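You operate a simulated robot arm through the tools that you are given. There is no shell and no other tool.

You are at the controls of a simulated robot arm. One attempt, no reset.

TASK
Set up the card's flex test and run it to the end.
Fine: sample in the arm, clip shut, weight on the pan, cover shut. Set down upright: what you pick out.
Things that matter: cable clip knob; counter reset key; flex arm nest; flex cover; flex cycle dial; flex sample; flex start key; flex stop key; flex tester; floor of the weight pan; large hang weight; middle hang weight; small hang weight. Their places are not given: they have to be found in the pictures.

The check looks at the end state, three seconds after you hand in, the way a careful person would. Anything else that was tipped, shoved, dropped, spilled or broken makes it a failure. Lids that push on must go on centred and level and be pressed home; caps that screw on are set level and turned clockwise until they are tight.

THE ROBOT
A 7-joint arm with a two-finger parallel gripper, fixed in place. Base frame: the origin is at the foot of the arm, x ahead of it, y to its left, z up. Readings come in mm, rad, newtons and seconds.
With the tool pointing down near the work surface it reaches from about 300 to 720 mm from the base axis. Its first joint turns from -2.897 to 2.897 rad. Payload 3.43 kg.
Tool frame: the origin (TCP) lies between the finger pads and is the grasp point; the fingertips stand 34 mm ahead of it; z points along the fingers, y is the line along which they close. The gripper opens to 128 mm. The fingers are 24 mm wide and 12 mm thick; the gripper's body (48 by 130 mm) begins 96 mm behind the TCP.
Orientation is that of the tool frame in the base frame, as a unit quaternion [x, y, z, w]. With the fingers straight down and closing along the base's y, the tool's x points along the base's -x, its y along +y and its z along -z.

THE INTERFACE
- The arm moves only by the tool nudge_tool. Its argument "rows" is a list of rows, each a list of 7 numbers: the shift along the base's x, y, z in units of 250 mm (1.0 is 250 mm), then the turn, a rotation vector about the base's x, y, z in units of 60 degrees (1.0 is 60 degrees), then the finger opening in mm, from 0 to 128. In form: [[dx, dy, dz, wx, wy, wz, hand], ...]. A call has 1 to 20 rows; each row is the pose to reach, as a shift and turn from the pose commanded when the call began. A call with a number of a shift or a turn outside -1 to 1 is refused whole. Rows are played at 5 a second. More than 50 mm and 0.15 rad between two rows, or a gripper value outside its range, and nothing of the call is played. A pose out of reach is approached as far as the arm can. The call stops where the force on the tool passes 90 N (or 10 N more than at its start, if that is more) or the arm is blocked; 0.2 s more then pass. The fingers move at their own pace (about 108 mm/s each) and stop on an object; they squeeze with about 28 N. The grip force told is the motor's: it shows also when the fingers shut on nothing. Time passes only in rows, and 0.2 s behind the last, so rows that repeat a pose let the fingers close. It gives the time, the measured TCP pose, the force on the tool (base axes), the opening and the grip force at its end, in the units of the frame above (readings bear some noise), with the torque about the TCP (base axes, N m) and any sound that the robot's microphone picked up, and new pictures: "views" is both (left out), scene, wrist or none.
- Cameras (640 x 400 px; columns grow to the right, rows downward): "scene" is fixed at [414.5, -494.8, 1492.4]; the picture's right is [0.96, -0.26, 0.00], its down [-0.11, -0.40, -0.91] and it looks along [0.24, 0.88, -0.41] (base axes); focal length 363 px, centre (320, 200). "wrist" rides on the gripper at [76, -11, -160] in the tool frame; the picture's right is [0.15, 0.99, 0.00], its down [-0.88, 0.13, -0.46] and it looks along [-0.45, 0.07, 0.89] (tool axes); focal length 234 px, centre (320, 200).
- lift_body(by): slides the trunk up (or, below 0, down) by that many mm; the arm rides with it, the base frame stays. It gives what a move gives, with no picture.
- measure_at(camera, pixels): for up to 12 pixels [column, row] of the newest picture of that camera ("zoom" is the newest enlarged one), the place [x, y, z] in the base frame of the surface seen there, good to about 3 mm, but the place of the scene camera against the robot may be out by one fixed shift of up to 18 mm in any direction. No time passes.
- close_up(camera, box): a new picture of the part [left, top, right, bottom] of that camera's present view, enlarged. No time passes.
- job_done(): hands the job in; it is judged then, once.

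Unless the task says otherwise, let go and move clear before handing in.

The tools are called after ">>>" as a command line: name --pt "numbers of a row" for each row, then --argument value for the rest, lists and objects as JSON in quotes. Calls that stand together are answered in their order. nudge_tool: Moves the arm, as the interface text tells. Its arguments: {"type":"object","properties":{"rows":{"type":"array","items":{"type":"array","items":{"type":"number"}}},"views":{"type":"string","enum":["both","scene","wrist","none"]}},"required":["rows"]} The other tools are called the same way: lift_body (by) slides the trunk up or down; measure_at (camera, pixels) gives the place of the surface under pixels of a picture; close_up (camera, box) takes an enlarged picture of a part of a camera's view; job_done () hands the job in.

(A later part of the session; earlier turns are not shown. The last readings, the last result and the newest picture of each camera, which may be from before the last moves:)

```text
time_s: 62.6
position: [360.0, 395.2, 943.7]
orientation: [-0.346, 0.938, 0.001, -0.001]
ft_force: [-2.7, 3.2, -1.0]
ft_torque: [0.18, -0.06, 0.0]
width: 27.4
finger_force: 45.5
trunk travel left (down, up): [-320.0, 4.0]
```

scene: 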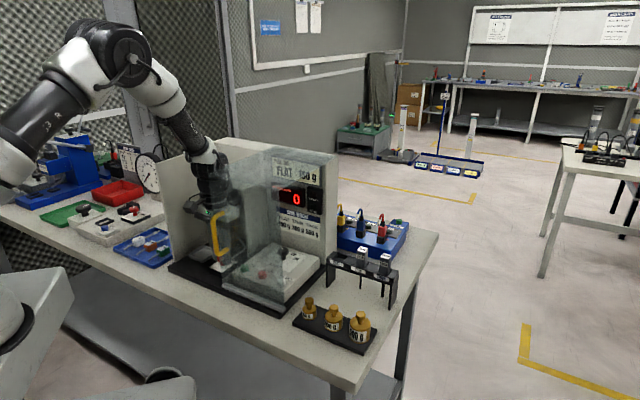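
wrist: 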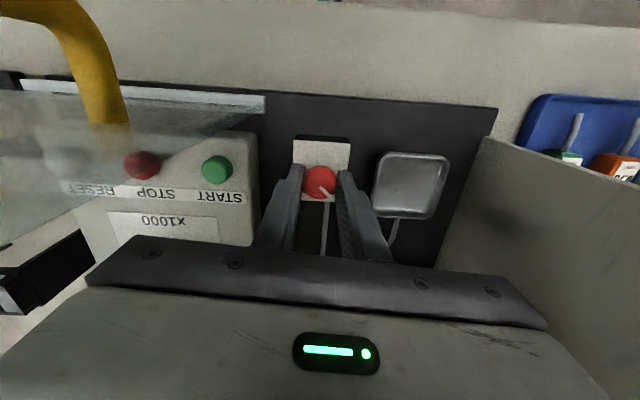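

The knob is gripped (27 mm). I'll turn clockwise by 30° and check that it follows.

>>> nudge_tool --pt "0 0 0 0 0 -0.125 18" --pt "0 0 0 0 0 -0.25 18" --pt "0 0 0 0 0 -0.375 18" --pt "0 0 0 0 0 -0.5 18"

```text
time_s: 63.6
position: [361.1, 396.2, 945.5]
orientation: [-0.091, 0.996, 0.002, 0.0]
ft_force: [-1.1, 3.5, 4.7]
ft_torque: [-0.41, 0.8, 0.02]
width: 27.7
finger_force: 44.9
trunk travel left (down, up): [-320.0, 4.0]
```

scene: 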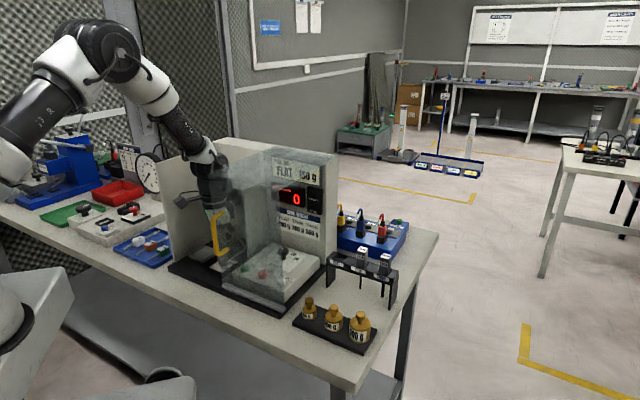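
wrist: 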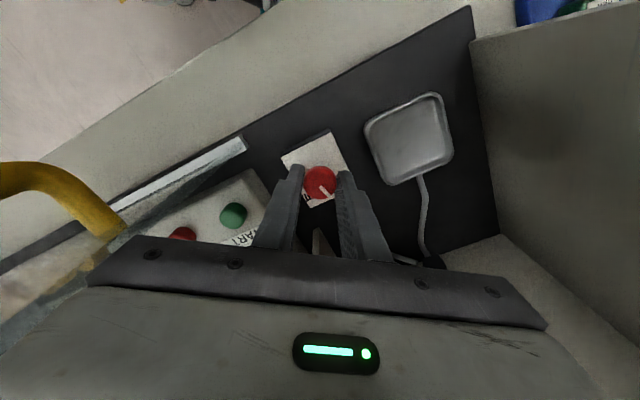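

The pointer kept its place relative to the hand, so the knob turns with it. I'll turn on by another 60°.

>>> nudge_tool --pt "0 0 0 0 0 -0.125 18" --pt "0 0 0 0 0 -0.25 18" --pt "0 0 0 0 0 -0.375 18" --pt "0 0 0 0 0 -0.5 18" --pt "0 0 0 0 0 -0.625 18" --pt "0 0 0 0 0 -0.75 18" --pt "0 0 0 0 0 -0.875 18" --pt "0 0 0 0 0 -1.0 18"

```text
time_s: 65.5
position: [360.5, 397.3, 944.1]
orientation: [0.419, 0.908, 0.001, 0.0]
ft_force: [-7.6, 1.0, -2.7]
ft_torque: [0.37, 0.73, 0.06]
width: 27.5
finger_force: 45.0
trunk travel left (down, up): [-320.0, 4.0]
```

scene: 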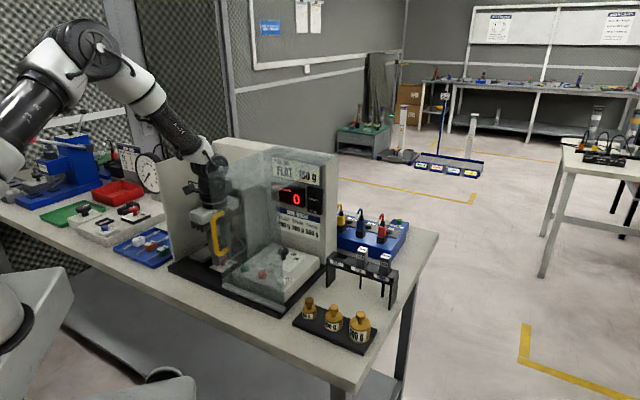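
wrist: 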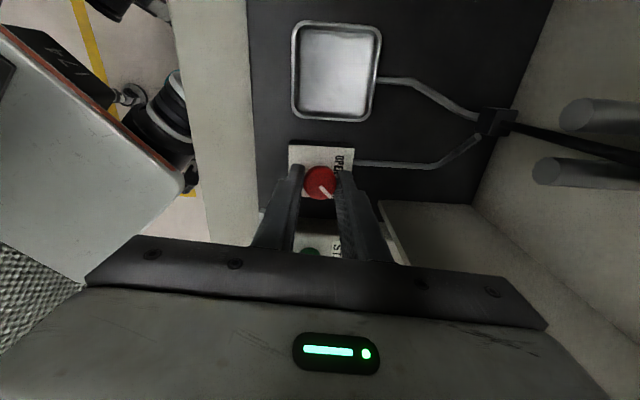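

The hand has turned 90°. I'll enlarge to see where the pointer is against the SHUT label, and the clip with the cable.

>>> close_up --camera "wrist" --box '[270, 130, 380, 220]'

>>> close_up --camera "wrist" --box '[440, 70, 640, 220]'

>>> measure_at --camera "wrist" --pixels '[[320, 182], [329, 194], [497, 122], [540, 133], [600, 146], [335, 60]]'

```text
4.44 times, centred on (325, 175) of wrist
```

zoom: 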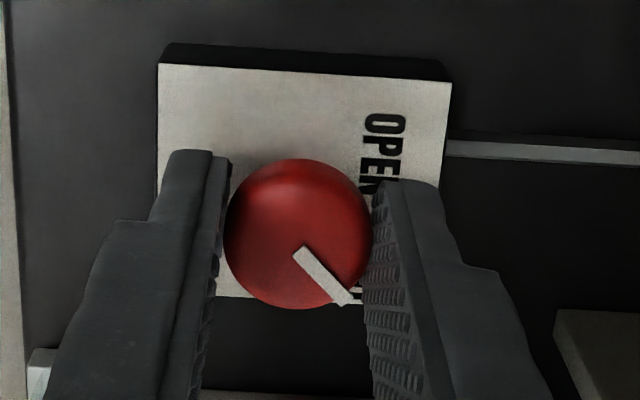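

```text
2.67 times, centred on (540, 145) of wrist
```

zoom: 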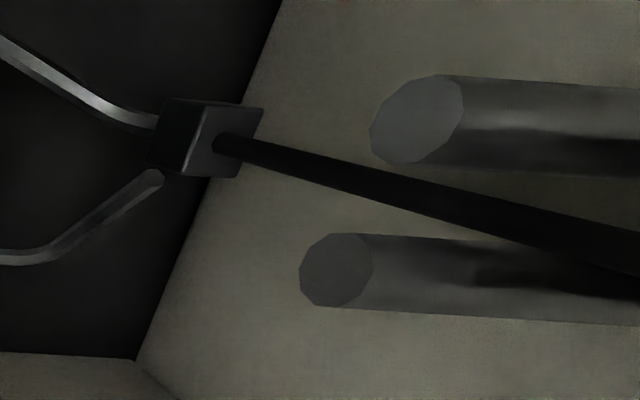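

```text
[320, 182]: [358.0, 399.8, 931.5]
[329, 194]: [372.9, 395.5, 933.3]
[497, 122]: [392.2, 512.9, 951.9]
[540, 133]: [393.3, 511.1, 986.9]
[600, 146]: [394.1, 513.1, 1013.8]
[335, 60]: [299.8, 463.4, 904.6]
```

The pointer now points back-right at SHUT, and the cable end is at the clip block. I'll turn 6° more to make sure it is fully against its stop.

>>> nudge_tool --pt "0 0 0 0 0 -0.05 18" --pt "0 0 0 0 0 -0.1 18" --pt "0 0 0 0 0 -0.1 18" --views "wrist"

>>> close_up --camera "wrist" --box '[270, 130, 380, 220]'

```text
time_s: 66.2
position: [361.6, 395.6, 943.8]
orientation: [0.466, 0.885, 0.0, 0.002]
ft_force: [-3.8, -4.3, -7.5]
ft_torque: [-0.21, -0.15, 0.13]
width: 27.1
finger_force: 44.9
trunk travel left (down, up): [-320.0, 4.0]
```

wrist: 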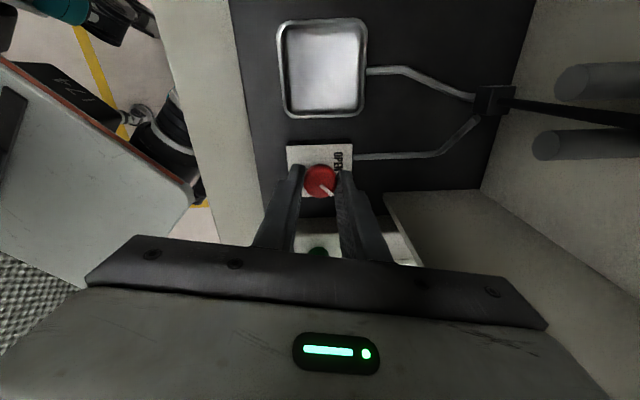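

```text
4.44 times, centred on (325, 175) of wrist
```

zoom: 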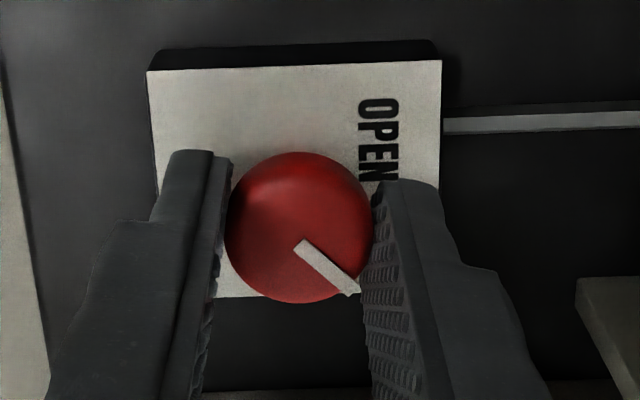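

The pointer slipped slightly against the fingers, so the knob is at its SHUT stop. I'll let go and rise straight up.

>>> nudge_tool --pt "0 0 0 0 0 0 36" --pt "0 0 0 0 0 0 46" --pt "0 0 0.03 0 0 0 46" --pt "0 0 0.15 0 0 0 46" --pt "0 0 0.33 0 0 0 46" --pt "0 0 0.52 0 0 0 46" --pt "0 0 0.72 0 0 0 46" --pt "0 0 0.92 0 0 0 46"

>>> nudge_tool --pt "0 0 0.18 0 0 0.05 46" --pt "0 0 0.36 0 0 0.17 46"

```text
time_s: 68.0
position: [359.3, 394.5, 1176.9]
orientation: [0.466, 0.885, 0.001, 0.0]
ft_force: [0.3, 0.0, -0.2]
ft_torque: [0.0, 0.01, -0.02]
width: 46.0
finger_force: 0.0
trunk travel left (down, up): [-320.0, 4.0]
```

scene: 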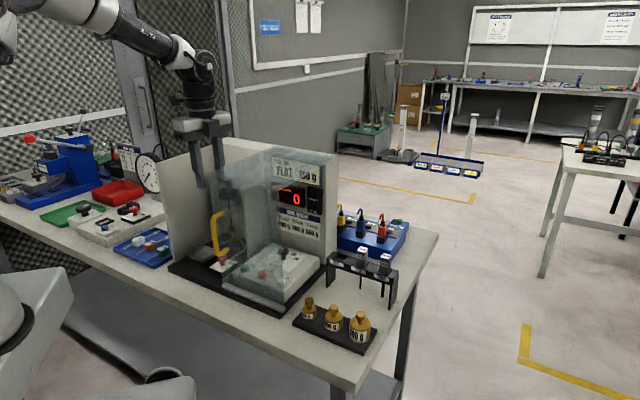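
wrist: 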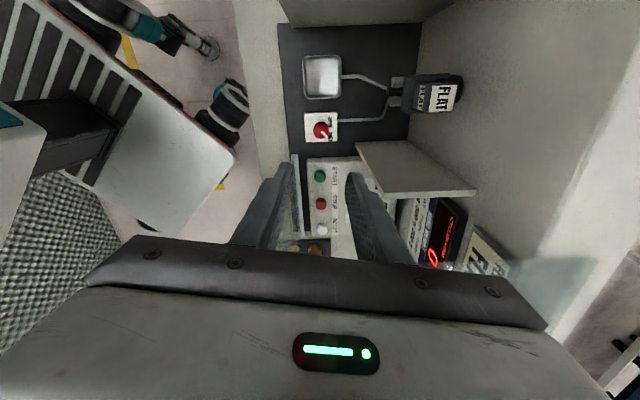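

```text
time_s: 68.7
position: [359.0, 394.9, 1265.3]
orientation: [0.384, 0.923, 0.001, 0.0]
ft_force: [0.4, -0.1, -0.3]
ft_torque: [0.01, 0.04, -0.01]
width: 46.2
finger_force: 0.1
trunk travel left (down, up): [-320.0, 4.0]
```

scene: 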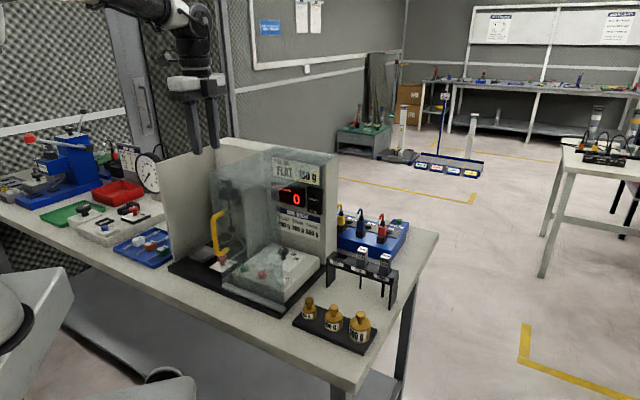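
wrist: 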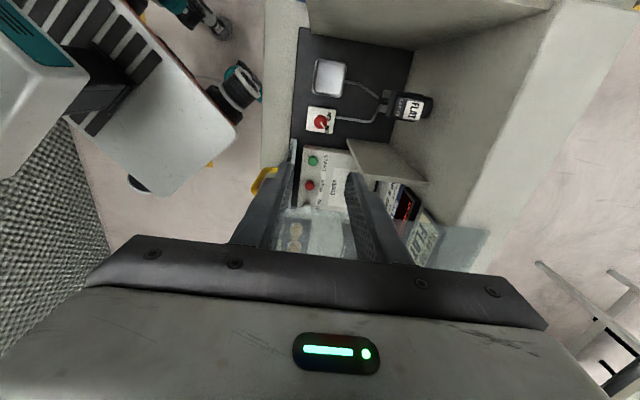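

I'm clear of the knob. I'll check the knob pointer and the clip from here.

>>> close_up --camera "wrist" --box '[295, 50, 445, 150]'

>>> close_up --camera "wrist" --box '[300, 100, 345, 140]'

```text
4.00 times, centred on (370, 100) of wrist
```

zoom: 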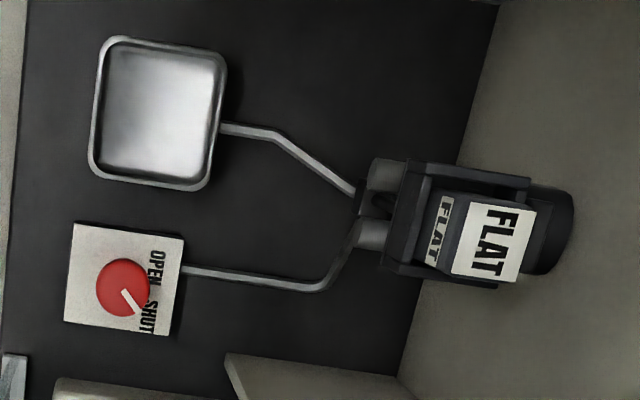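

```text
10.00 times, centred on (322, 120) of wrist
```

zoom: 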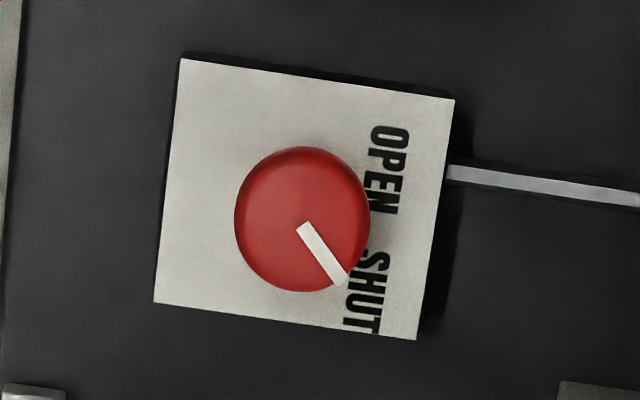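

The knob points at SHUT and the cable runs into the clip. Next is the 150 g weight, so I'll travel over the cover at z≈1290 while turning the hand, with the camera ending on the right-hand side.

>>> nudge_tool --pt "0.05 -0.06 0.1 0 0 0.125 46" --pt "0.15 -0.18 0.1 0 0 0.25 46" --pt "0.25 -0.3 0.1 0 0 0.375 46" --pt "0.35 -0.42 0.1 0 0 0.5 46" --pt "0.45 -0.545 0.1 0 0 0.625 46" --pt "0.55 -0.67 0.1 0 0 0.75 46" --pt "0.65 -0.79 0.1 0 0 0.875 46" --pt "0.752 -0.912 0.1 0 0 1.0 46" --views "none"

>>> nudge_tool --pt "0 0 0 0 0 0.125 46" --pt "0 0 0 0 0 0.25 46" --pt "0 0 0 0 0 0.375 46" --pt "0 0 0 0 0 0.5 46" --pt "0 0 0 0 0 0.625 46" --pt "0 0 0 0 0 0.75 46" --pt "0 0 0 0 0 0.875 46" --pt "0 0 0 0 0 1.0 46" --views "none"

>>> nudge_tool --pt "0 0 0 0 0 0.125 46" --pt "0 0 0 0 0 0.25 46" --pt "0 0 0 0 0 0.375 46" --pt "0 0 0 0 0 0.5 46" --pt "0 0 0 0 0 0.625 46" --pt "0 0 0 0 0 0.75 46" --pt "0 0 0 0 0 0.875 46" --pt "0 0 0 0 0 1.0 46" --views "none"

>>> nudge_tool --pt "0.01 -0.01 -0.05 0.0589 0.0589 0 46" --pt "0.02 -0.02 -0.1 0.1179 0.1179 0 46" --pt "0.02 -0.02 -0.25 0.1179 0.1179 0 46" --views "both"

```text
time_s: 70.5
position: [552.6, 164.8, 1292.7]
orientation: [-0.129, 0.992, 0.001, 0.0]
ft_force: [0.1, 0.6, 0.3]
ft_torque: [0.01, -0.02, 0.01]
width: 46.0
finger_force: 0.1
trunk travel left (down, up): [-320.0, 4.0]
```

```text
time_s: 72.2
position: [549.5, 167.1, 1289.3]
orientation: [-0.607, 0.795, 0.001, -0.001]
ft_force: [0.5, -0.1, -0.3]
ft_torque: [0.03, -0.01, -0.01]
width: 46.1
finger_force: 0.1
trunk travel left (down, up): [-320.0, 4.0]
```

```text
time_s: 74.0
position: [548.3, 168.0, 1290.3]
orientation: [0.923, -0.384, -0.001, 0.001]
ft_force: [0.8, -0.4, 0.5]
ft_torque: [-0.02, -0.02, 0.01]
width: 46.0
finger_force: 0.1
trunk travel left (down, up): [-320.0, 4.0]
```

```text
time_s: 74.8
position: [554.9, 166.2, 1227.0]
orientation: [0.92, -0.383, -0.082, -0.032]
ft_force: [0.2, 1.0, -0.8]
ft_torque: [0.03, -0.03, -0.05]
width: 45.9
finger_force: 0.1
trunk travel left (down, up): [-320.0, 4.0]
```

scene: 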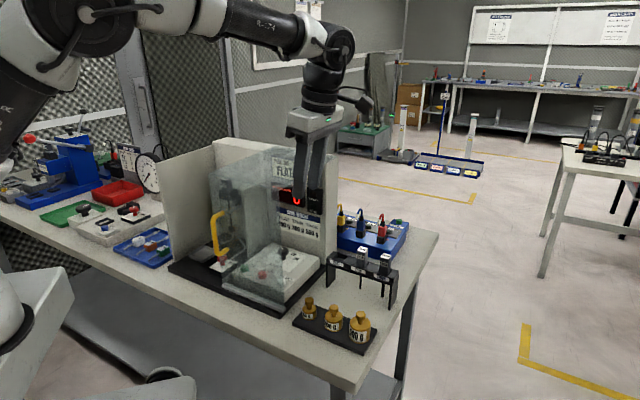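
wrist: 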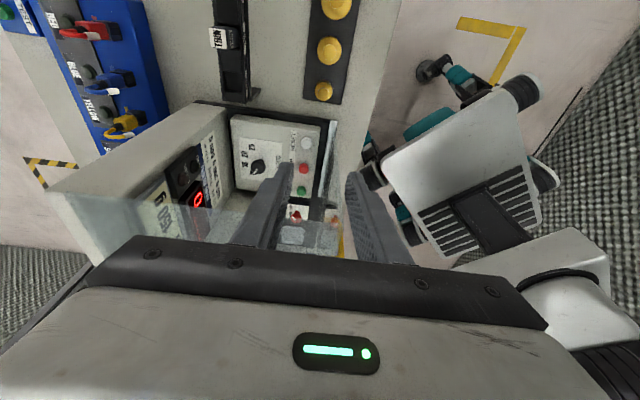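

The 150 g weight is at (323,91) in the wrist view. I'll enlarge and measure it.

>>> close_up --camera "wrist" --box '[290, 60, 360, 115]'

>>> measure_at --camera "wrist" --pixels '[[323, 91], [321, 92], [325, 93], [323, 95], [318, 91], [330, 90], [323, 85], [323, 99], [315, 100], [335, 100], [328, 94], [320, 88]]'

>>> close_up --camera "scene" --box '[285, 285, 385, 360]'

```text
7.27 times, centred on (325, 88) of wrist
```

zoom: 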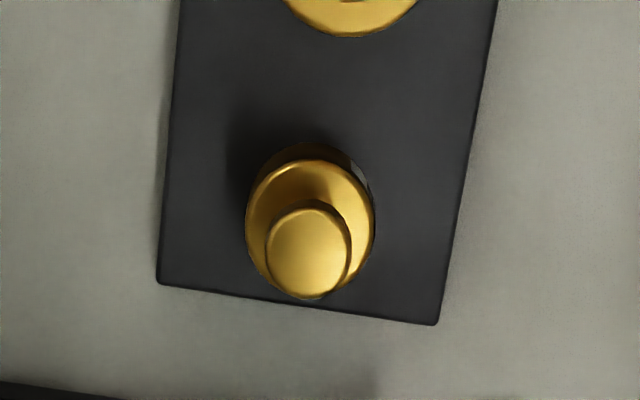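

```text
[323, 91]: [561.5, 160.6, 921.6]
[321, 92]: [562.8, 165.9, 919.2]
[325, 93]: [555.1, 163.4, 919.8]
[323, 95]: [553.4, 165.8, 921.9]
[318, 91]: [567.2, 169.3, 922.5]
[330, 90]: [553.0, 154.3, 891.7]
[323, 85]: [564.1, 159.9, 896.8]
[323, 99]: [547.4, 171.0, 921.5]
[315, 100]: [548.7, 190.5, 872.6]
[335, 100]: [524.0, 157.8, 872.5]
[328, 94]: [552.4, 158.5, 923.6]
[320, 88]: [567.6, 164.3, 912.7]
```

```text
5.33 times, centred on (335, 322) of scene
```

zoom: 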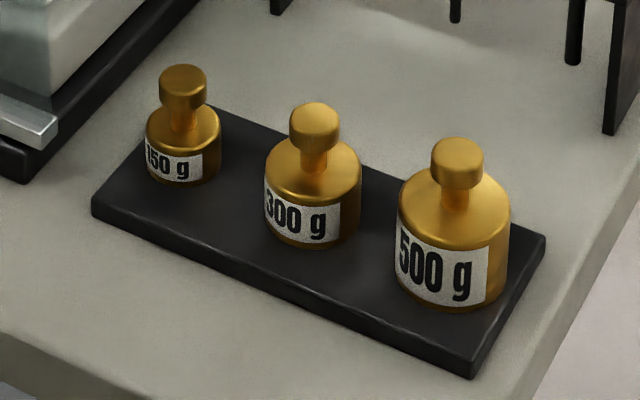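

The knob top is at z≈921.5 and the tray at 872.6. I'll measure the knob's four edges to find its centre.

>>> measure_at --camera "wrist" --pixels '[[323.35, 95.15], [318.6, 95], [328.2, 95], [323.35, 90], [323.35, 100.3], [320, 92], [327, 92], [320, 98.5], [327, 98.5]]'

```text
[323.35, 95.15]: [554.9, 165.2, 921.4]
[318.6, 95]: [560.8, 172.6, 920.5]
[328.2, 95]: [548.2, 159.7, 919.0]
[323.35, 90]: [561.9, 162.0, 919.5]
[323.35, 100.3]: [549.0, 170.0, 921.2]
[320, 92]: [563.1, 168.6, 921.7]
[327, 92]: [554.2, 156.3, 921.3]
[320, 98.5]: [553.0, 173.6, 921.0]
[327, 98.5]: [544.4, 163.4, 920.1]
```

The weight's knob centre is (554.3,165.8). I'll go down to about z 1000 above it and check the pose.

>>> nudge_tool --pt "0.005 -0.003 -0.18 0 0 0 46" --pt "0.01 -0.003 -0.36 0 0 0 46" --pt "0.01 -0.003 -0.54 0 0 0 46" --pt "0.01 -0.003 -0.72 0 0 0 46" --pt "0.01 -0.003 -0.9 0 0 0 46" --pt "0.01 -0.003 -0.9 0 0 0 46"

```text
time_s: 76.2
position: [558.5, 162.8, 1002.3]
orientation: [0.919, -0.384, -0.081, -0.032]
ft_force: [-0.2, -0.7, 1.1]
ft_torque: [0.0, 0.0, 0.0]
width: 45.9
finger_force: 0.2
trunk travel left (down, up): [-320.0, 4.0]
```

scene: 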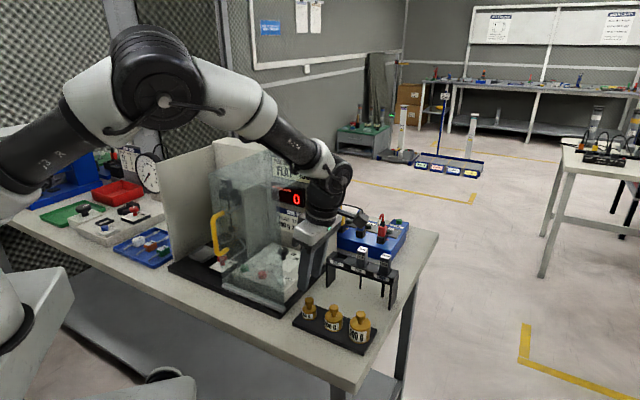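
wrist: 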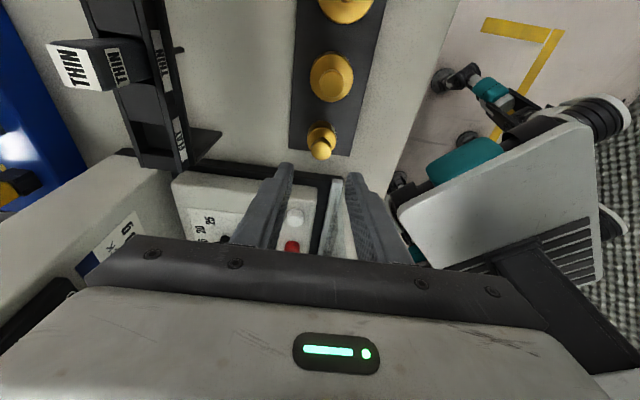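

I'm above the weight, with its knob at (321,147). A quick re-measure before the final descent.

>>> measure_at --camera "wrist" --pixels '[[321, 149], [313, 149], [329, 149], [321, 141], [321, 157], [315, 144], [327, 144], [315, 154], [327, 154], [321, 130]]'

>>> close_up --camera "wrist" --box '[270, 110, 380, 200]'

```text
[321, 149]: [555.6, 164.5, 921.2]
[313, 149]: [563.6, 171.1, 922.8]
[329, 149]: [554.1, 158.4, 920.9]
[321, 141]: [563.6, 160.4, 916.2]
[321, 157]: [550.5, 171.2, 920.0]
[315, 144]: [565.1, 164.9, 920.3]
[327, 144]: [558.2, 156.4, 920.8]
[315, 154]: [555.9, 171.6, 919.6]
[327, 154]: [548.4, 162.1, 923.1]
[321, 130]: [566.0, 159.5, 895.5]
```

```text
4.44 times, centred on (325, 155) of wrist
```

zoom: 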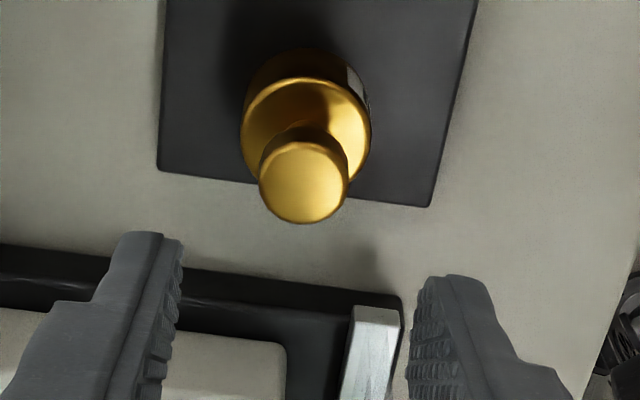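

Everything lines up within 1 mm. I'll go down to z≈937, with the tips just above the weight's shoulder, and close on its knob.

>>> nudge_tool --pt "-0.002 -0.002 -0.1 0 0 0 46" --pt "-0.002 -0.002 -0.2 0 0 0 46" --pt "-0.002 -0.002 -0.261 0 0 0 46" --pt "-0.002 -0.002 -0.261 0 0 0 46"

```text
time_s: 77.2
position: [557.6, 161.6, 937.9]
orientation: [0.92, -0.383, -0.08, -0.032]
ft_force: [-0.1, -0.2, 0.3]
ft_torque: [0.01, 0.03, 0.04]
width: 46.1
finger_force: 0.1
trunk travel left (down, up): [-320.0, 4.0]
```

scene: 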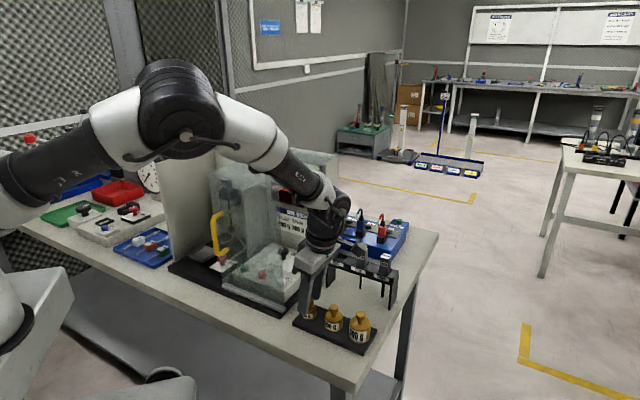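
wrist: 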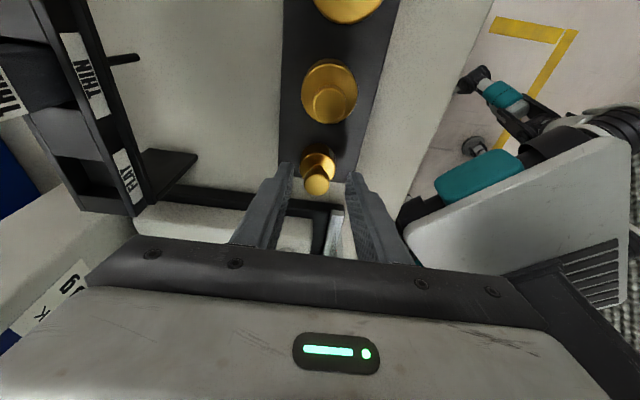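

The knob is centred at (317,183) between the fingertips. I'll close on it.

>>> nudge_tool --pt "0 0 0 0 0 0 30" --pt "0 0 0 0 0 0 12" --pt "0 0 0 0 0 0 12" --pt "0 0 0 0 0 0 12" --views "wrist"

```text
time_s: 78.2
position: [558.0, 161.5, 938.2]
orientation: [0.92, -0.383, -0.081, -0.032]
ft_force: [0.2, -0.2, 0.5]
ft_torque: [0.0, 0.0, 0.0]
width: 20.7
finger_force: 28.4
trunk travel left (down, up): [-320.0, 4.0]
```

wrist: 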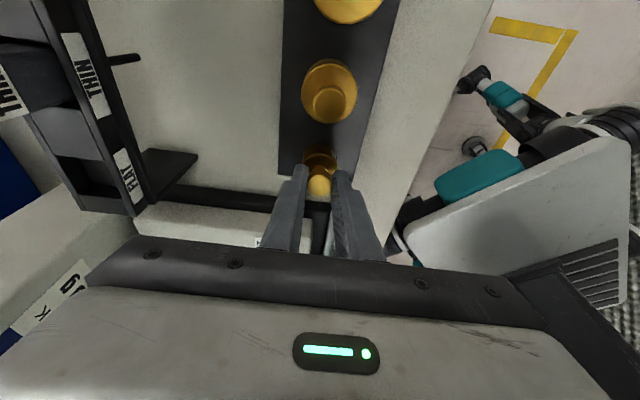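

I've got the knob at 20.7 mm. I'll lift slowly.

>>> nudge_tool --pt "0 0 0.03 0 0 0 12" --pt "0 0 0.08 0 0 0 12" --pt "0 0 0.15 0 0 0 12" --pt "0 0 0.25 0 0 0 12"

```text
time_s: 79.2
position: [556.4, 161.7, 1000.1]
orientation: [0.92, -0.383, -0.081, -0.032]
ft_force: [-0.8, -0.1, -1.4]
ft_torque: [-0.03, 0.01, -0.01]
width: 20.6
finger_force: 27.6
trunk travel left (down, up): [-320.0, 4.0]
```

scene: 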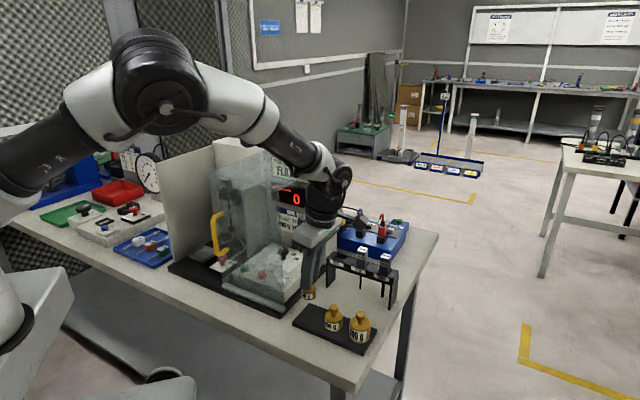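
wrist: 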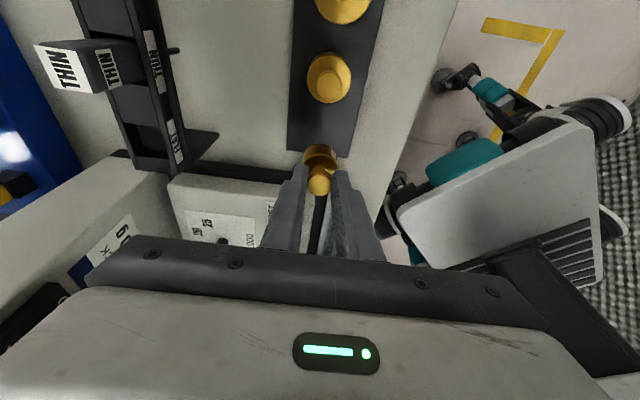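

The weight is up; the force shows about 1.5 N. I'll carry it around the front as before: back and up first.

>>> nudge_tool --pt "-0.04 -0.04 0.1 0 0 0 12" --pt "-0.12 -0.12 0.22 0 0 0 12" --pt "-0.2 -0.2 0.34 0 0 0 12" --pt "-0.28 -0.28 0.46 0 0 0 12" --pt "-0.348 -0.348 0.58 0 0 0 12" --views "none"

>>> nudge_tool --pt "-0.12 0.12 0 0 0 0 12" --pt "-0.24 0.24 0 0 0 0 12" --pt "-0.36 0.36 0 0 0 0 12" --pt "-0.48 0.48 0 0 0 0 12" --pt "-0.6 0.6 0 0 0 0 12" --pt "-0.72 0.72 0 0 0 0 12" --views "scene"

>>> nudge_tool --pt "-0.12 0.12 0 0 0 0 12" --pt "-0.24 0.24 0 0 0 0 12" --pt "-0.346 0.346 0 0 0 0 12" --pt "-0.346 0.346 0 0 0 0 12" --views "both"

```text
time_s: 80.5
position: [467.8, 76.8, 1146.6]
orientation: [0.92, -0.383, -0.082, -0.032]
ft_force: [0.3, 0.4, -1.2]
ft_torque: [0.0, 0.0, 0.0]
width: 20.9
finger_force: 27.6
trunk travel left (down, up): [-320.0, 4.0]
```

```text
time_s: 81.8
position: [286.9, 252.6, 1141.5]
orientation: [0.919, -0.384, -0.08, -0.032]
ft_force: [0.5, 0.3, -1.1]
ft_torque: [0.01, 0.0, 0.03]
width: 20.7
finger_force: 28.2
trunk travel left (down, up): [-320.0, 4.0]
```

scene: 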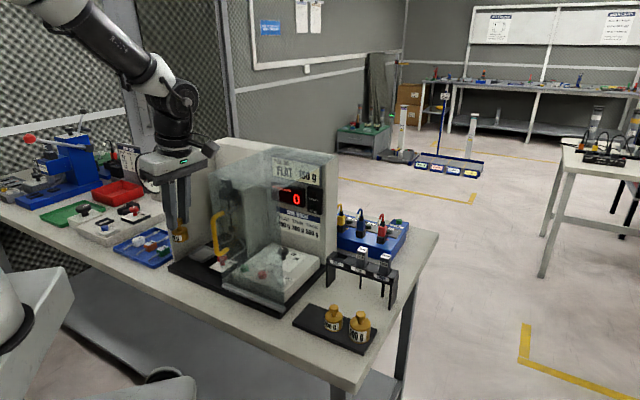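

```text
time_s: 82.8
position: [202.4, 341.7, 1144.2]
orientation: [0.919, -0.384, -0.081, -0.032]
ft_force: [-0.5, -1.0, -1.8]
ft_torque: [-0.01, -0.07, -0.02]
width: 20.7
finger_force: 28.2
trunk travel left (down, up): [-320.0, 4.0]
```

scene: 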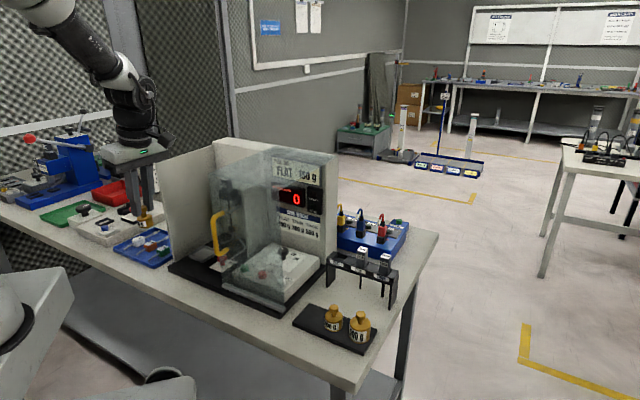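
wrist: 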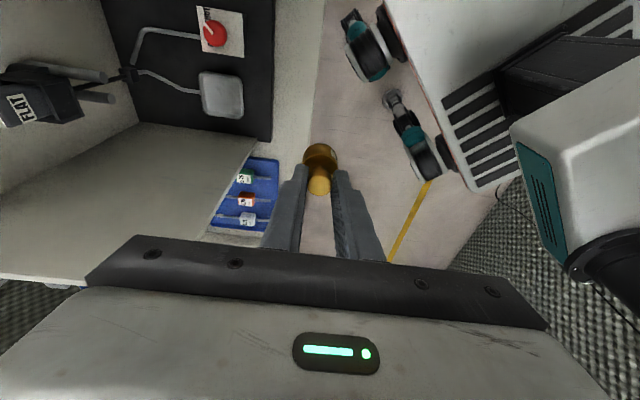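

I'm in front of the bay with the weight; the pan shows at (222,94). I'll measure the pan and the held weight from here.

>>> close_up --camera "wrist" --box '[170, 50, 290, 140]'

>>> measure_at --camera "wrist" --pixels '[[222, 94], [212, 84], [234, 84], [212, 105], [234, 106], [201, 94], [242, 94], [221, 73], [224, 116]]'

>>> measure_at --camera "wrist" --pixels '[[319, 183], [311, 183], [327, 183], [319, 175], [319, 190], [319, 160], [319, 148]]'

```text
4.44 times, centred on (230, 95) of wrist
```

zoom: 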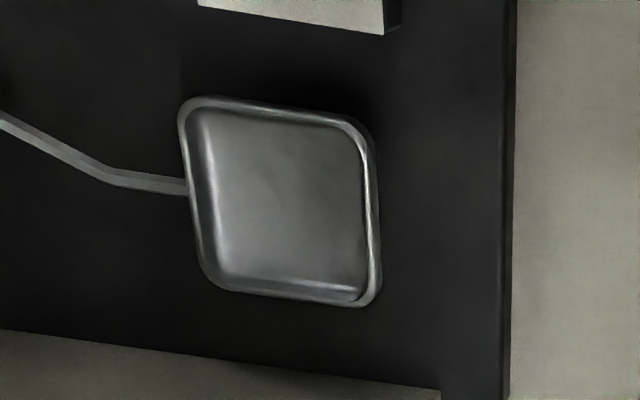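

```text
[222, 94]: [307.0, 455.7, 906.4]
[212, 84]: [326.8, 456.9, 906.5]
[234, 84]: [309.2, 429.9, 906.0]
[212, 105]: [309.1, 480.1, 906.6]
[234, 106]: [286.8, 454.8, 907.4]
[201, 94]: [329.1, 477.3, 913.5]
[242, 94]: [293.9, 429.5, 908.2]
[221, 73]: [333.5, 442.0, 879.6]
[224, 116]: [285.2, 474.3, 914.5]
```

```text
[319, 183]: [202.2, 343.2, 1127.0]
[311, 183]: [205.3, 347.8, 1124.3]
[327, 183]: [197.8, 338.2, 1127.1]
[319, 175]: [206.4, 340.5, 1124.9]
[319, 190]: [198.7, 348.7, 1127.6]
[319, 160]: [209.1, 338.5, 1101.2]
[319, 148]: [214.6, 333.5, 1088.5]
```

The pan's floor is z≈906.5, with its centre near (308.5,457). The weight's base is about 66 mm below the TCP. I'll move in over the pan at z≈1100.

>>> nudge_tool --pt "0.108 0.113 -0.04 0 0 0 12" --pt "0.216 0.226 -0.08 0 0 0 12" --pt "0.325 0.34 -0.13 0 0 0 12" --pt "0.433 0.453 -0.176 0 0 0 12" --pt "0.433 0.453 -0.176 0 0 0 12"

```text
time_s: 84.0
position: [313.2, 453.6, 1103.1]
orientation: [0.919, -0.384, -0.081, -0.031]
ft_force: [-0.1, 0.9, -3.0]
ft_torque: [-0.05, 0.0, -0.03]
width: 20.9
finger_force: 28.0
trunk travel left (down, up): [-320.0, 4.0]
```

scene: 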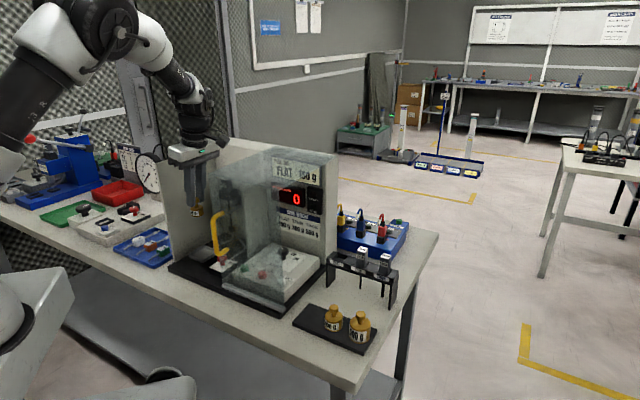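
wrist: 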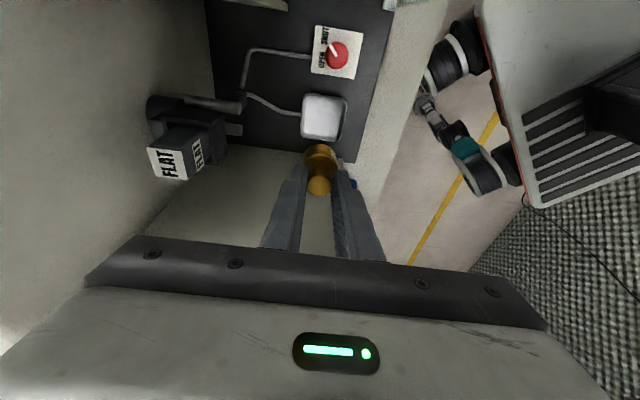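

I'm over the pan region, with the pan at (324,117) and the weight at (318,170). I'll measure both to line them up.

>>> measure_at --camera "wrist" --pixels '[[319, 184], [312, 184], [326, 184], [319, 177], [319, 190], [324, 116], [306, 96], [346, 98], [302, 136], [340, 141], [312, 105], [336, 107]]'

>>> close_up --camera "wrist" --box '[270, 70, 380, 210]'

```text
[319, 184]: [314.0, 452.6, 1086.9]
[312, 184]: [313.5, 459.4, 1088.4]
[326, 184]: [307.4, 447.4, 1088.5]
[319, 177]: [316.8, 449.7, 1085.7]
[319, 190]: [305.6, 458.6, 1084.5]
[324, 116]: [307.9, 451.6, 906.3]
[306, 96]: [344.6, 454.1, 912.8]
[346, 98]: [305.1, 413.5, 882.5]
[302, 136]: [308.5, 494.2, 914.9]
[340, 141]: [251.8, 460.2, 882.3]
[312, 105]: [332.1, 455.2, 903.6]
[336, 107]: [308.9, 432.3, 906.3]
```

```text
2.86 times, centred on (325, 140) of wrist
```

zoom: 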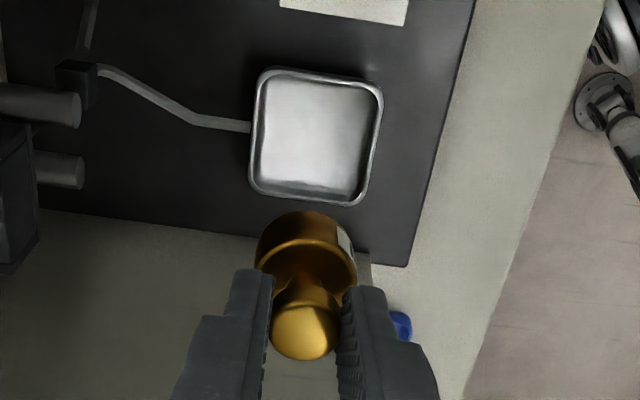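

The weight is about 3 mm right of the pan's centre, so I'll correct that and lower it to about 12 mm above the pan floor.

>>> nudge_tool --pt "-0.008 0.008 -0.1 0 0 0 12" --pt "-0.008 0.008 -0.22 0 0 0 12" --pt "-0.008 0.008 -0.34 0 0 0 12" --pt "-0.008 0.008 -0.42 0 0 0 12" --pt "-0.008 0.008 -0.47 0 0 0 12" --pt "-0.008 0.008 -0.47 0 0 0 12"

```text
time_s: 85.5
position: [310.4, 455.7, 982.3]
orientation: [0.92, -0.383, -0.081, -0.032]
ft_force: [-0.7, -0.1, -3.2]
ft_torque: [-0.01, -0.01, 0.02]
width: 20.8
finger_force: 27.9
trunk travel left (down, up): [-320.0, 4.0]
```

scene: 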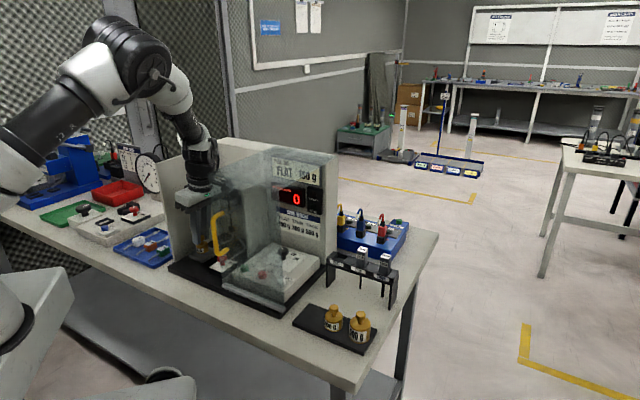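
wrist: 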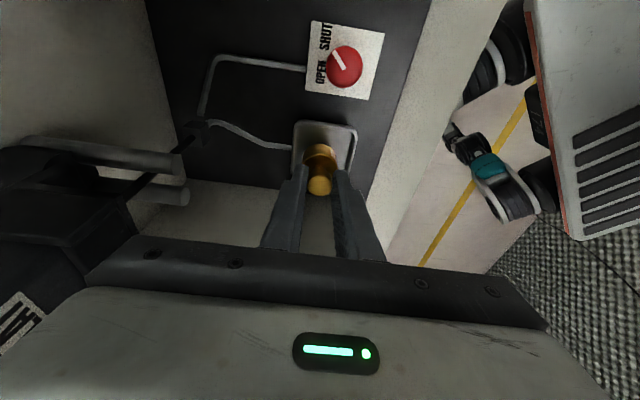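

>>> close_up --camera "wrist" --box '[270, 105, 380, 215]'

>>> measure_at --camera "wrist" --pixels '[[319, 185], [298, 124], [356, 130], [319, 130], [340, 140], [305, 140], [345, 155], [319, 165]]'

>>> close_up --camera "scene" --box '[170, 200, 260, 290]'

```text
3.64 times, centred on (325, 160) of wrist
```

zoom: 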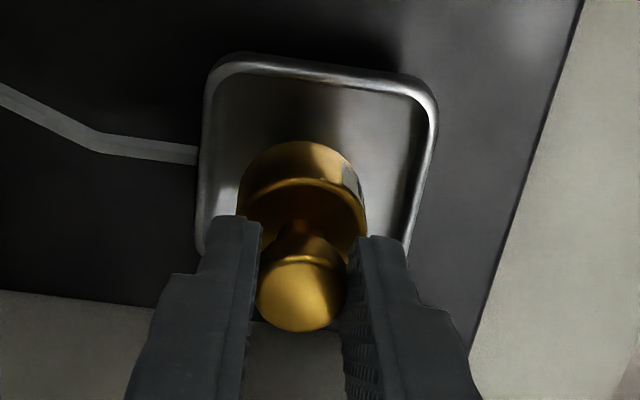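

```text
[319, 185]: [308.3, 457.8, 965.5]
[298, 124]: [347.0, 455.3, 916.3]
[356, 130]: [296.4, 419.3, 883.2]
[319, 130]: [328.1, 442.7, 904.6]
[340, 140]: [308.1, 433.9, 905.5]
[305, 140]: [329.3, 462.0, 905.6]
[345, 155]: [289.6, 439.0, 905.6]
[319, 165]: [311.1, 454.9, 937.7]
```

```text
4.44 times, centred on (215, 245) of scene
```

zoom: 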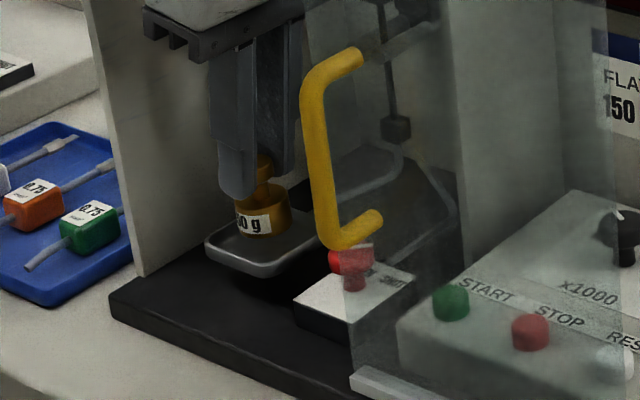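

The weight hangs over the middle of the pan with its base at about 916 against the floor at 906. I'll lower it gently by 9 mm and check the force.

>>> nudge_tool --pt "0 0 -0.012 0 0 0 12" --pt "0 0 -0.024 0 0 0 12" --pt "0 0 -0.036 0 0 0 12" --pt "0 0 -0.036 0 0 0 12" --views "wrist"

```text
time_s: 86.5
position: [308.0, 456.1, 973.7]
orientation: [0.92, -0.383, -0.081, -0.032]
ft_force: [0.1, 0.2, -1.3]
ft_torque: [-0.02, 0.03, 0.0]
width: 20.9
finger_force: 27.5
trunk travel left (down, up): [-320.0, 4.0]
```

wrist: 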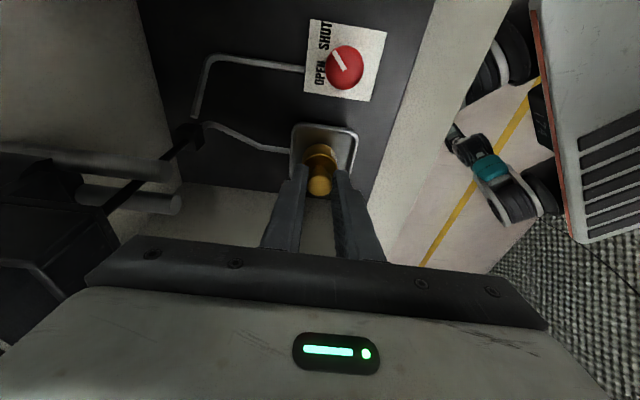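

No contact yet (−1.3 N is the weight itself). I'll go on in 1 mm steps.

>>> nudge_tool --pt "0 0 -0.004 0 0 0 12" --pt "0 0 -0.008 0 0 0 12" --pt "0 0 -0.012 0 0 0 12" --pt "0 0 -0.012 0 0 0 12" --views "wrist"

```text
time_s: 87.5
position: [309.1, 455.1, 970.6]
orientation: [0.919, -0.383, -0.081, -0.032]
ft_force: [0.4, -0.1, 0.0]
ft_torque: [0.05, -0.01, -0.04]
width: 20.7
finger_force: 28.0
trunk travel left (down, up): [-320.0, 4.0]
```

wrist: 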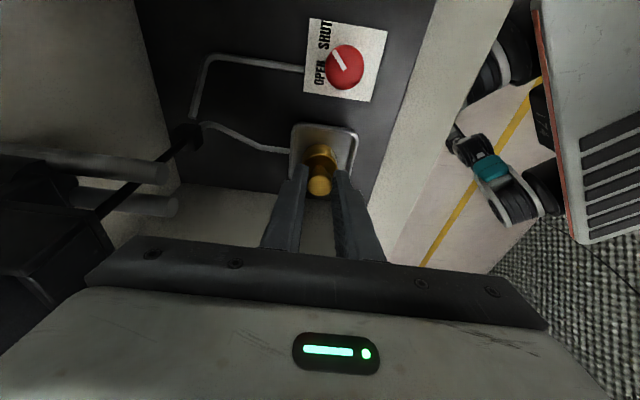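

>>> nudge_tool --pt "0 0 -0.004 0 0 0 12" --pt "0 0 -0.008 0 0 0 12" --pt "0 0 -0.008 0 0 0 12" --views "wrist"

>>> close_up --camera "wrist" --box '[270, 105, 380, 215]'

>>> measure_at --camera "wrist" --pixels '[[319, 185], [319, 130], [319, 165], [340, 140], [313, 185], [326, 185]]'

```text
time_s: 88.2
position: [308.4, 455.5, 969.4]
orientation: [0.919, -0.384, -0.081, -0.032]
ft_force: [0.8, 0.1, 0.7]
ft_torque: [0.03, 0.03, -0.03]
width: 20.6
finger_force: 28.1
trunk travel left (down, up): [-320.0, 4.0]
```

wrist: 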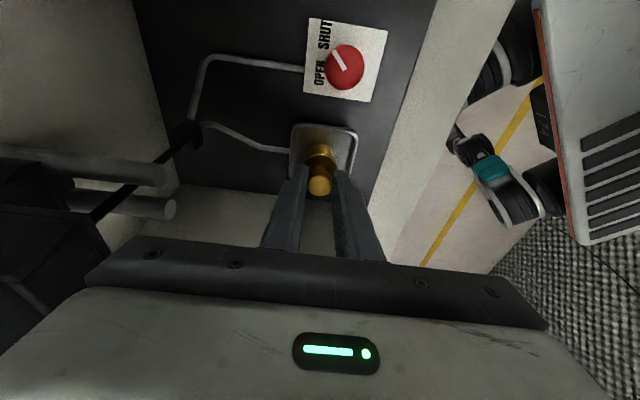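

```text
3.64 times, centred on (325, 160) of wrist
```

zoom: 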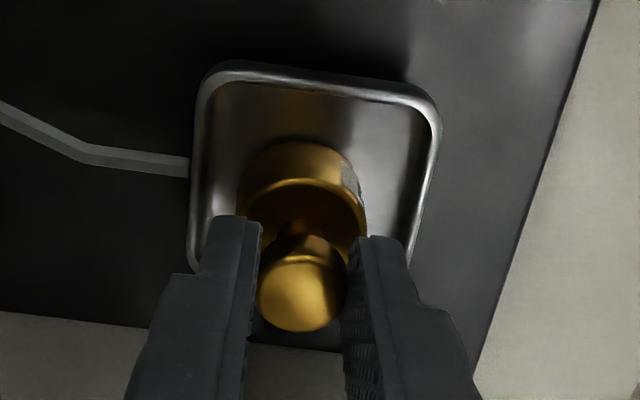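

```text
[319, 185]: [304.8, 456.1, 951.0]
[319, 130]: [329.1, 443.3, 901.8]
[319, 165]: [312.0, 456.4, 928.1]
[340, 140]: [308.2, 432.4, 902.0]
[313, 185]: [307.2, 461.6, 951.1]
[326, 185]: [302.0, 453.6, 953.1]
```

The weight's own load has come off the hand (Fz rose from −1.3 to +0.7 N) and its base matches the pan floor. I'll open the fingers and rise clear.

>>> nudge_tool --pt "0 0 -0.002 0 0 0 12" --pt "0 0 -0.002 0 0 0 26" --pt "0 0 -0.002 0 0 0 40" --pt "0 0 -0.002 0 0 0 40" --views "wrist"

>>> nudge_tool --pt "0 0 0.05 0 0 0 40" --pt "0 0 0.15 0 0 0 40" --pt "0 0 0.3 0 0 0 40" --pt "0 0 0.48 0 0 0 40" --views "both"

```text
time_s: 89.2
position: [308.7, 455.8, 968.9]
orientation: [0.919, -0.384, -0.082, -0.032]
ft_force: [0.0, 1.8, -0.6]
ft_torque: [0.0, 0.0, -0.02]
width: 39.8
finger_force: 0.0
trunk travel left (down, up): [-320.0, 4.0]
```

wrist: 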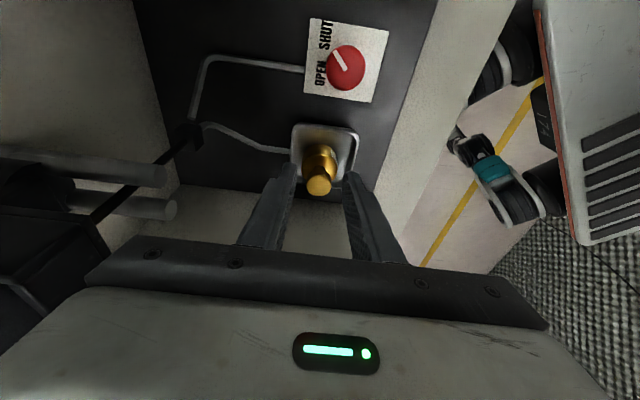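

```text
time_s: 90.2
position: [311.8, 454.8, 1091.2]
orientation: [0.919, -0.384, -0.081, -0.032]
ft_force: [-0.5, -0.3, -1.1]
ft_torque: [-0.04, 0.03, 0.02]
width: 39.9
finger_force: 0.2
trunk travel left (down, up): [-320.0, 4.0]
```

scene: 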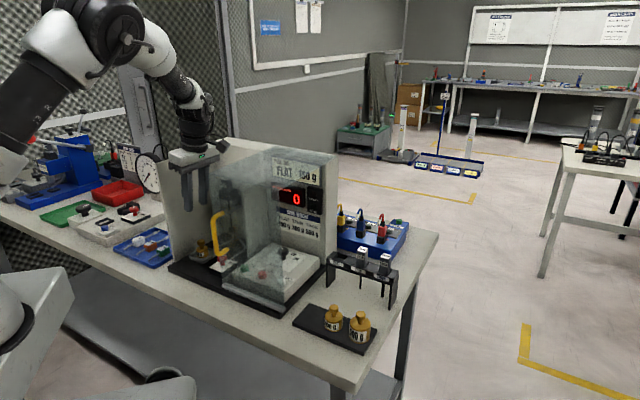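
wrist: 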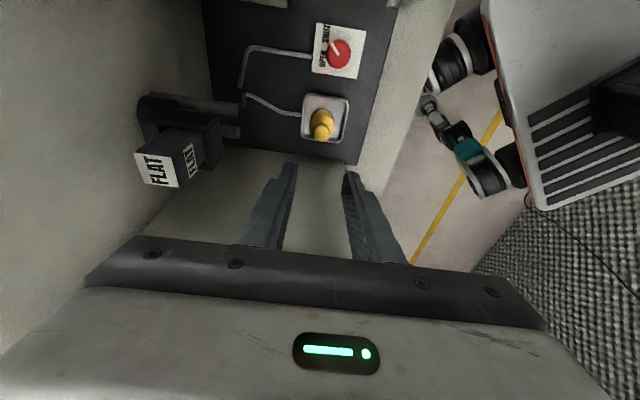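

The weight stands upright in the pan. I'll check it up close, then back out of the bay.

>>> close_up --camera "wrist" --box '[230, 0, 380, 160]'

>>> close_up --camera "scene" --box '[170, 170, 270, 290]'

>>> measure_at --camera "wrist" --pixels '[[321, 130], [312, 107], [338, 107], [310, 130], [158, 165]]'

```text
2.50 times, centred on (305, 80) of wrist
```

zoom: 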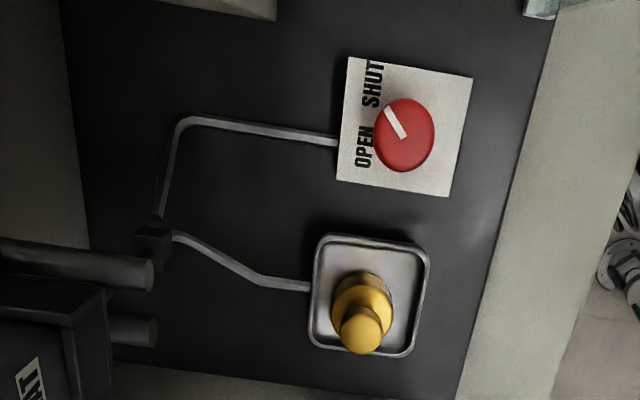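

```text
3.33 times, centred on (220, 230) of scene
```

zoom: 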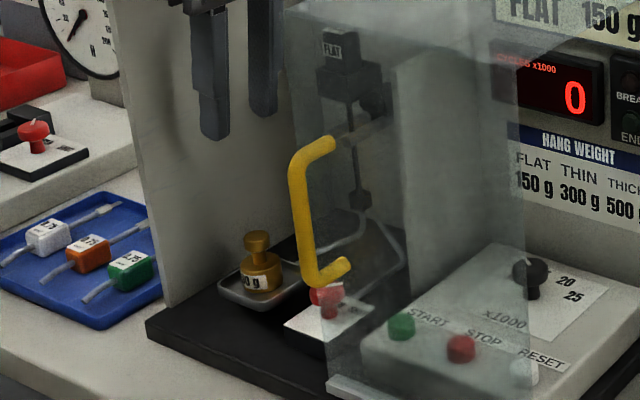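

```text
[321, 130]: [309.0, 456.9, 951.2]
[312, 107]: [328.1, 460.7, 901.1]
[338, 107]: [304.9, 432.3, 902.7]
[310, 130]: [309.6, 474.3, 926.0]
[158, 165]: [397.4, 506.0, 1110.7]
```

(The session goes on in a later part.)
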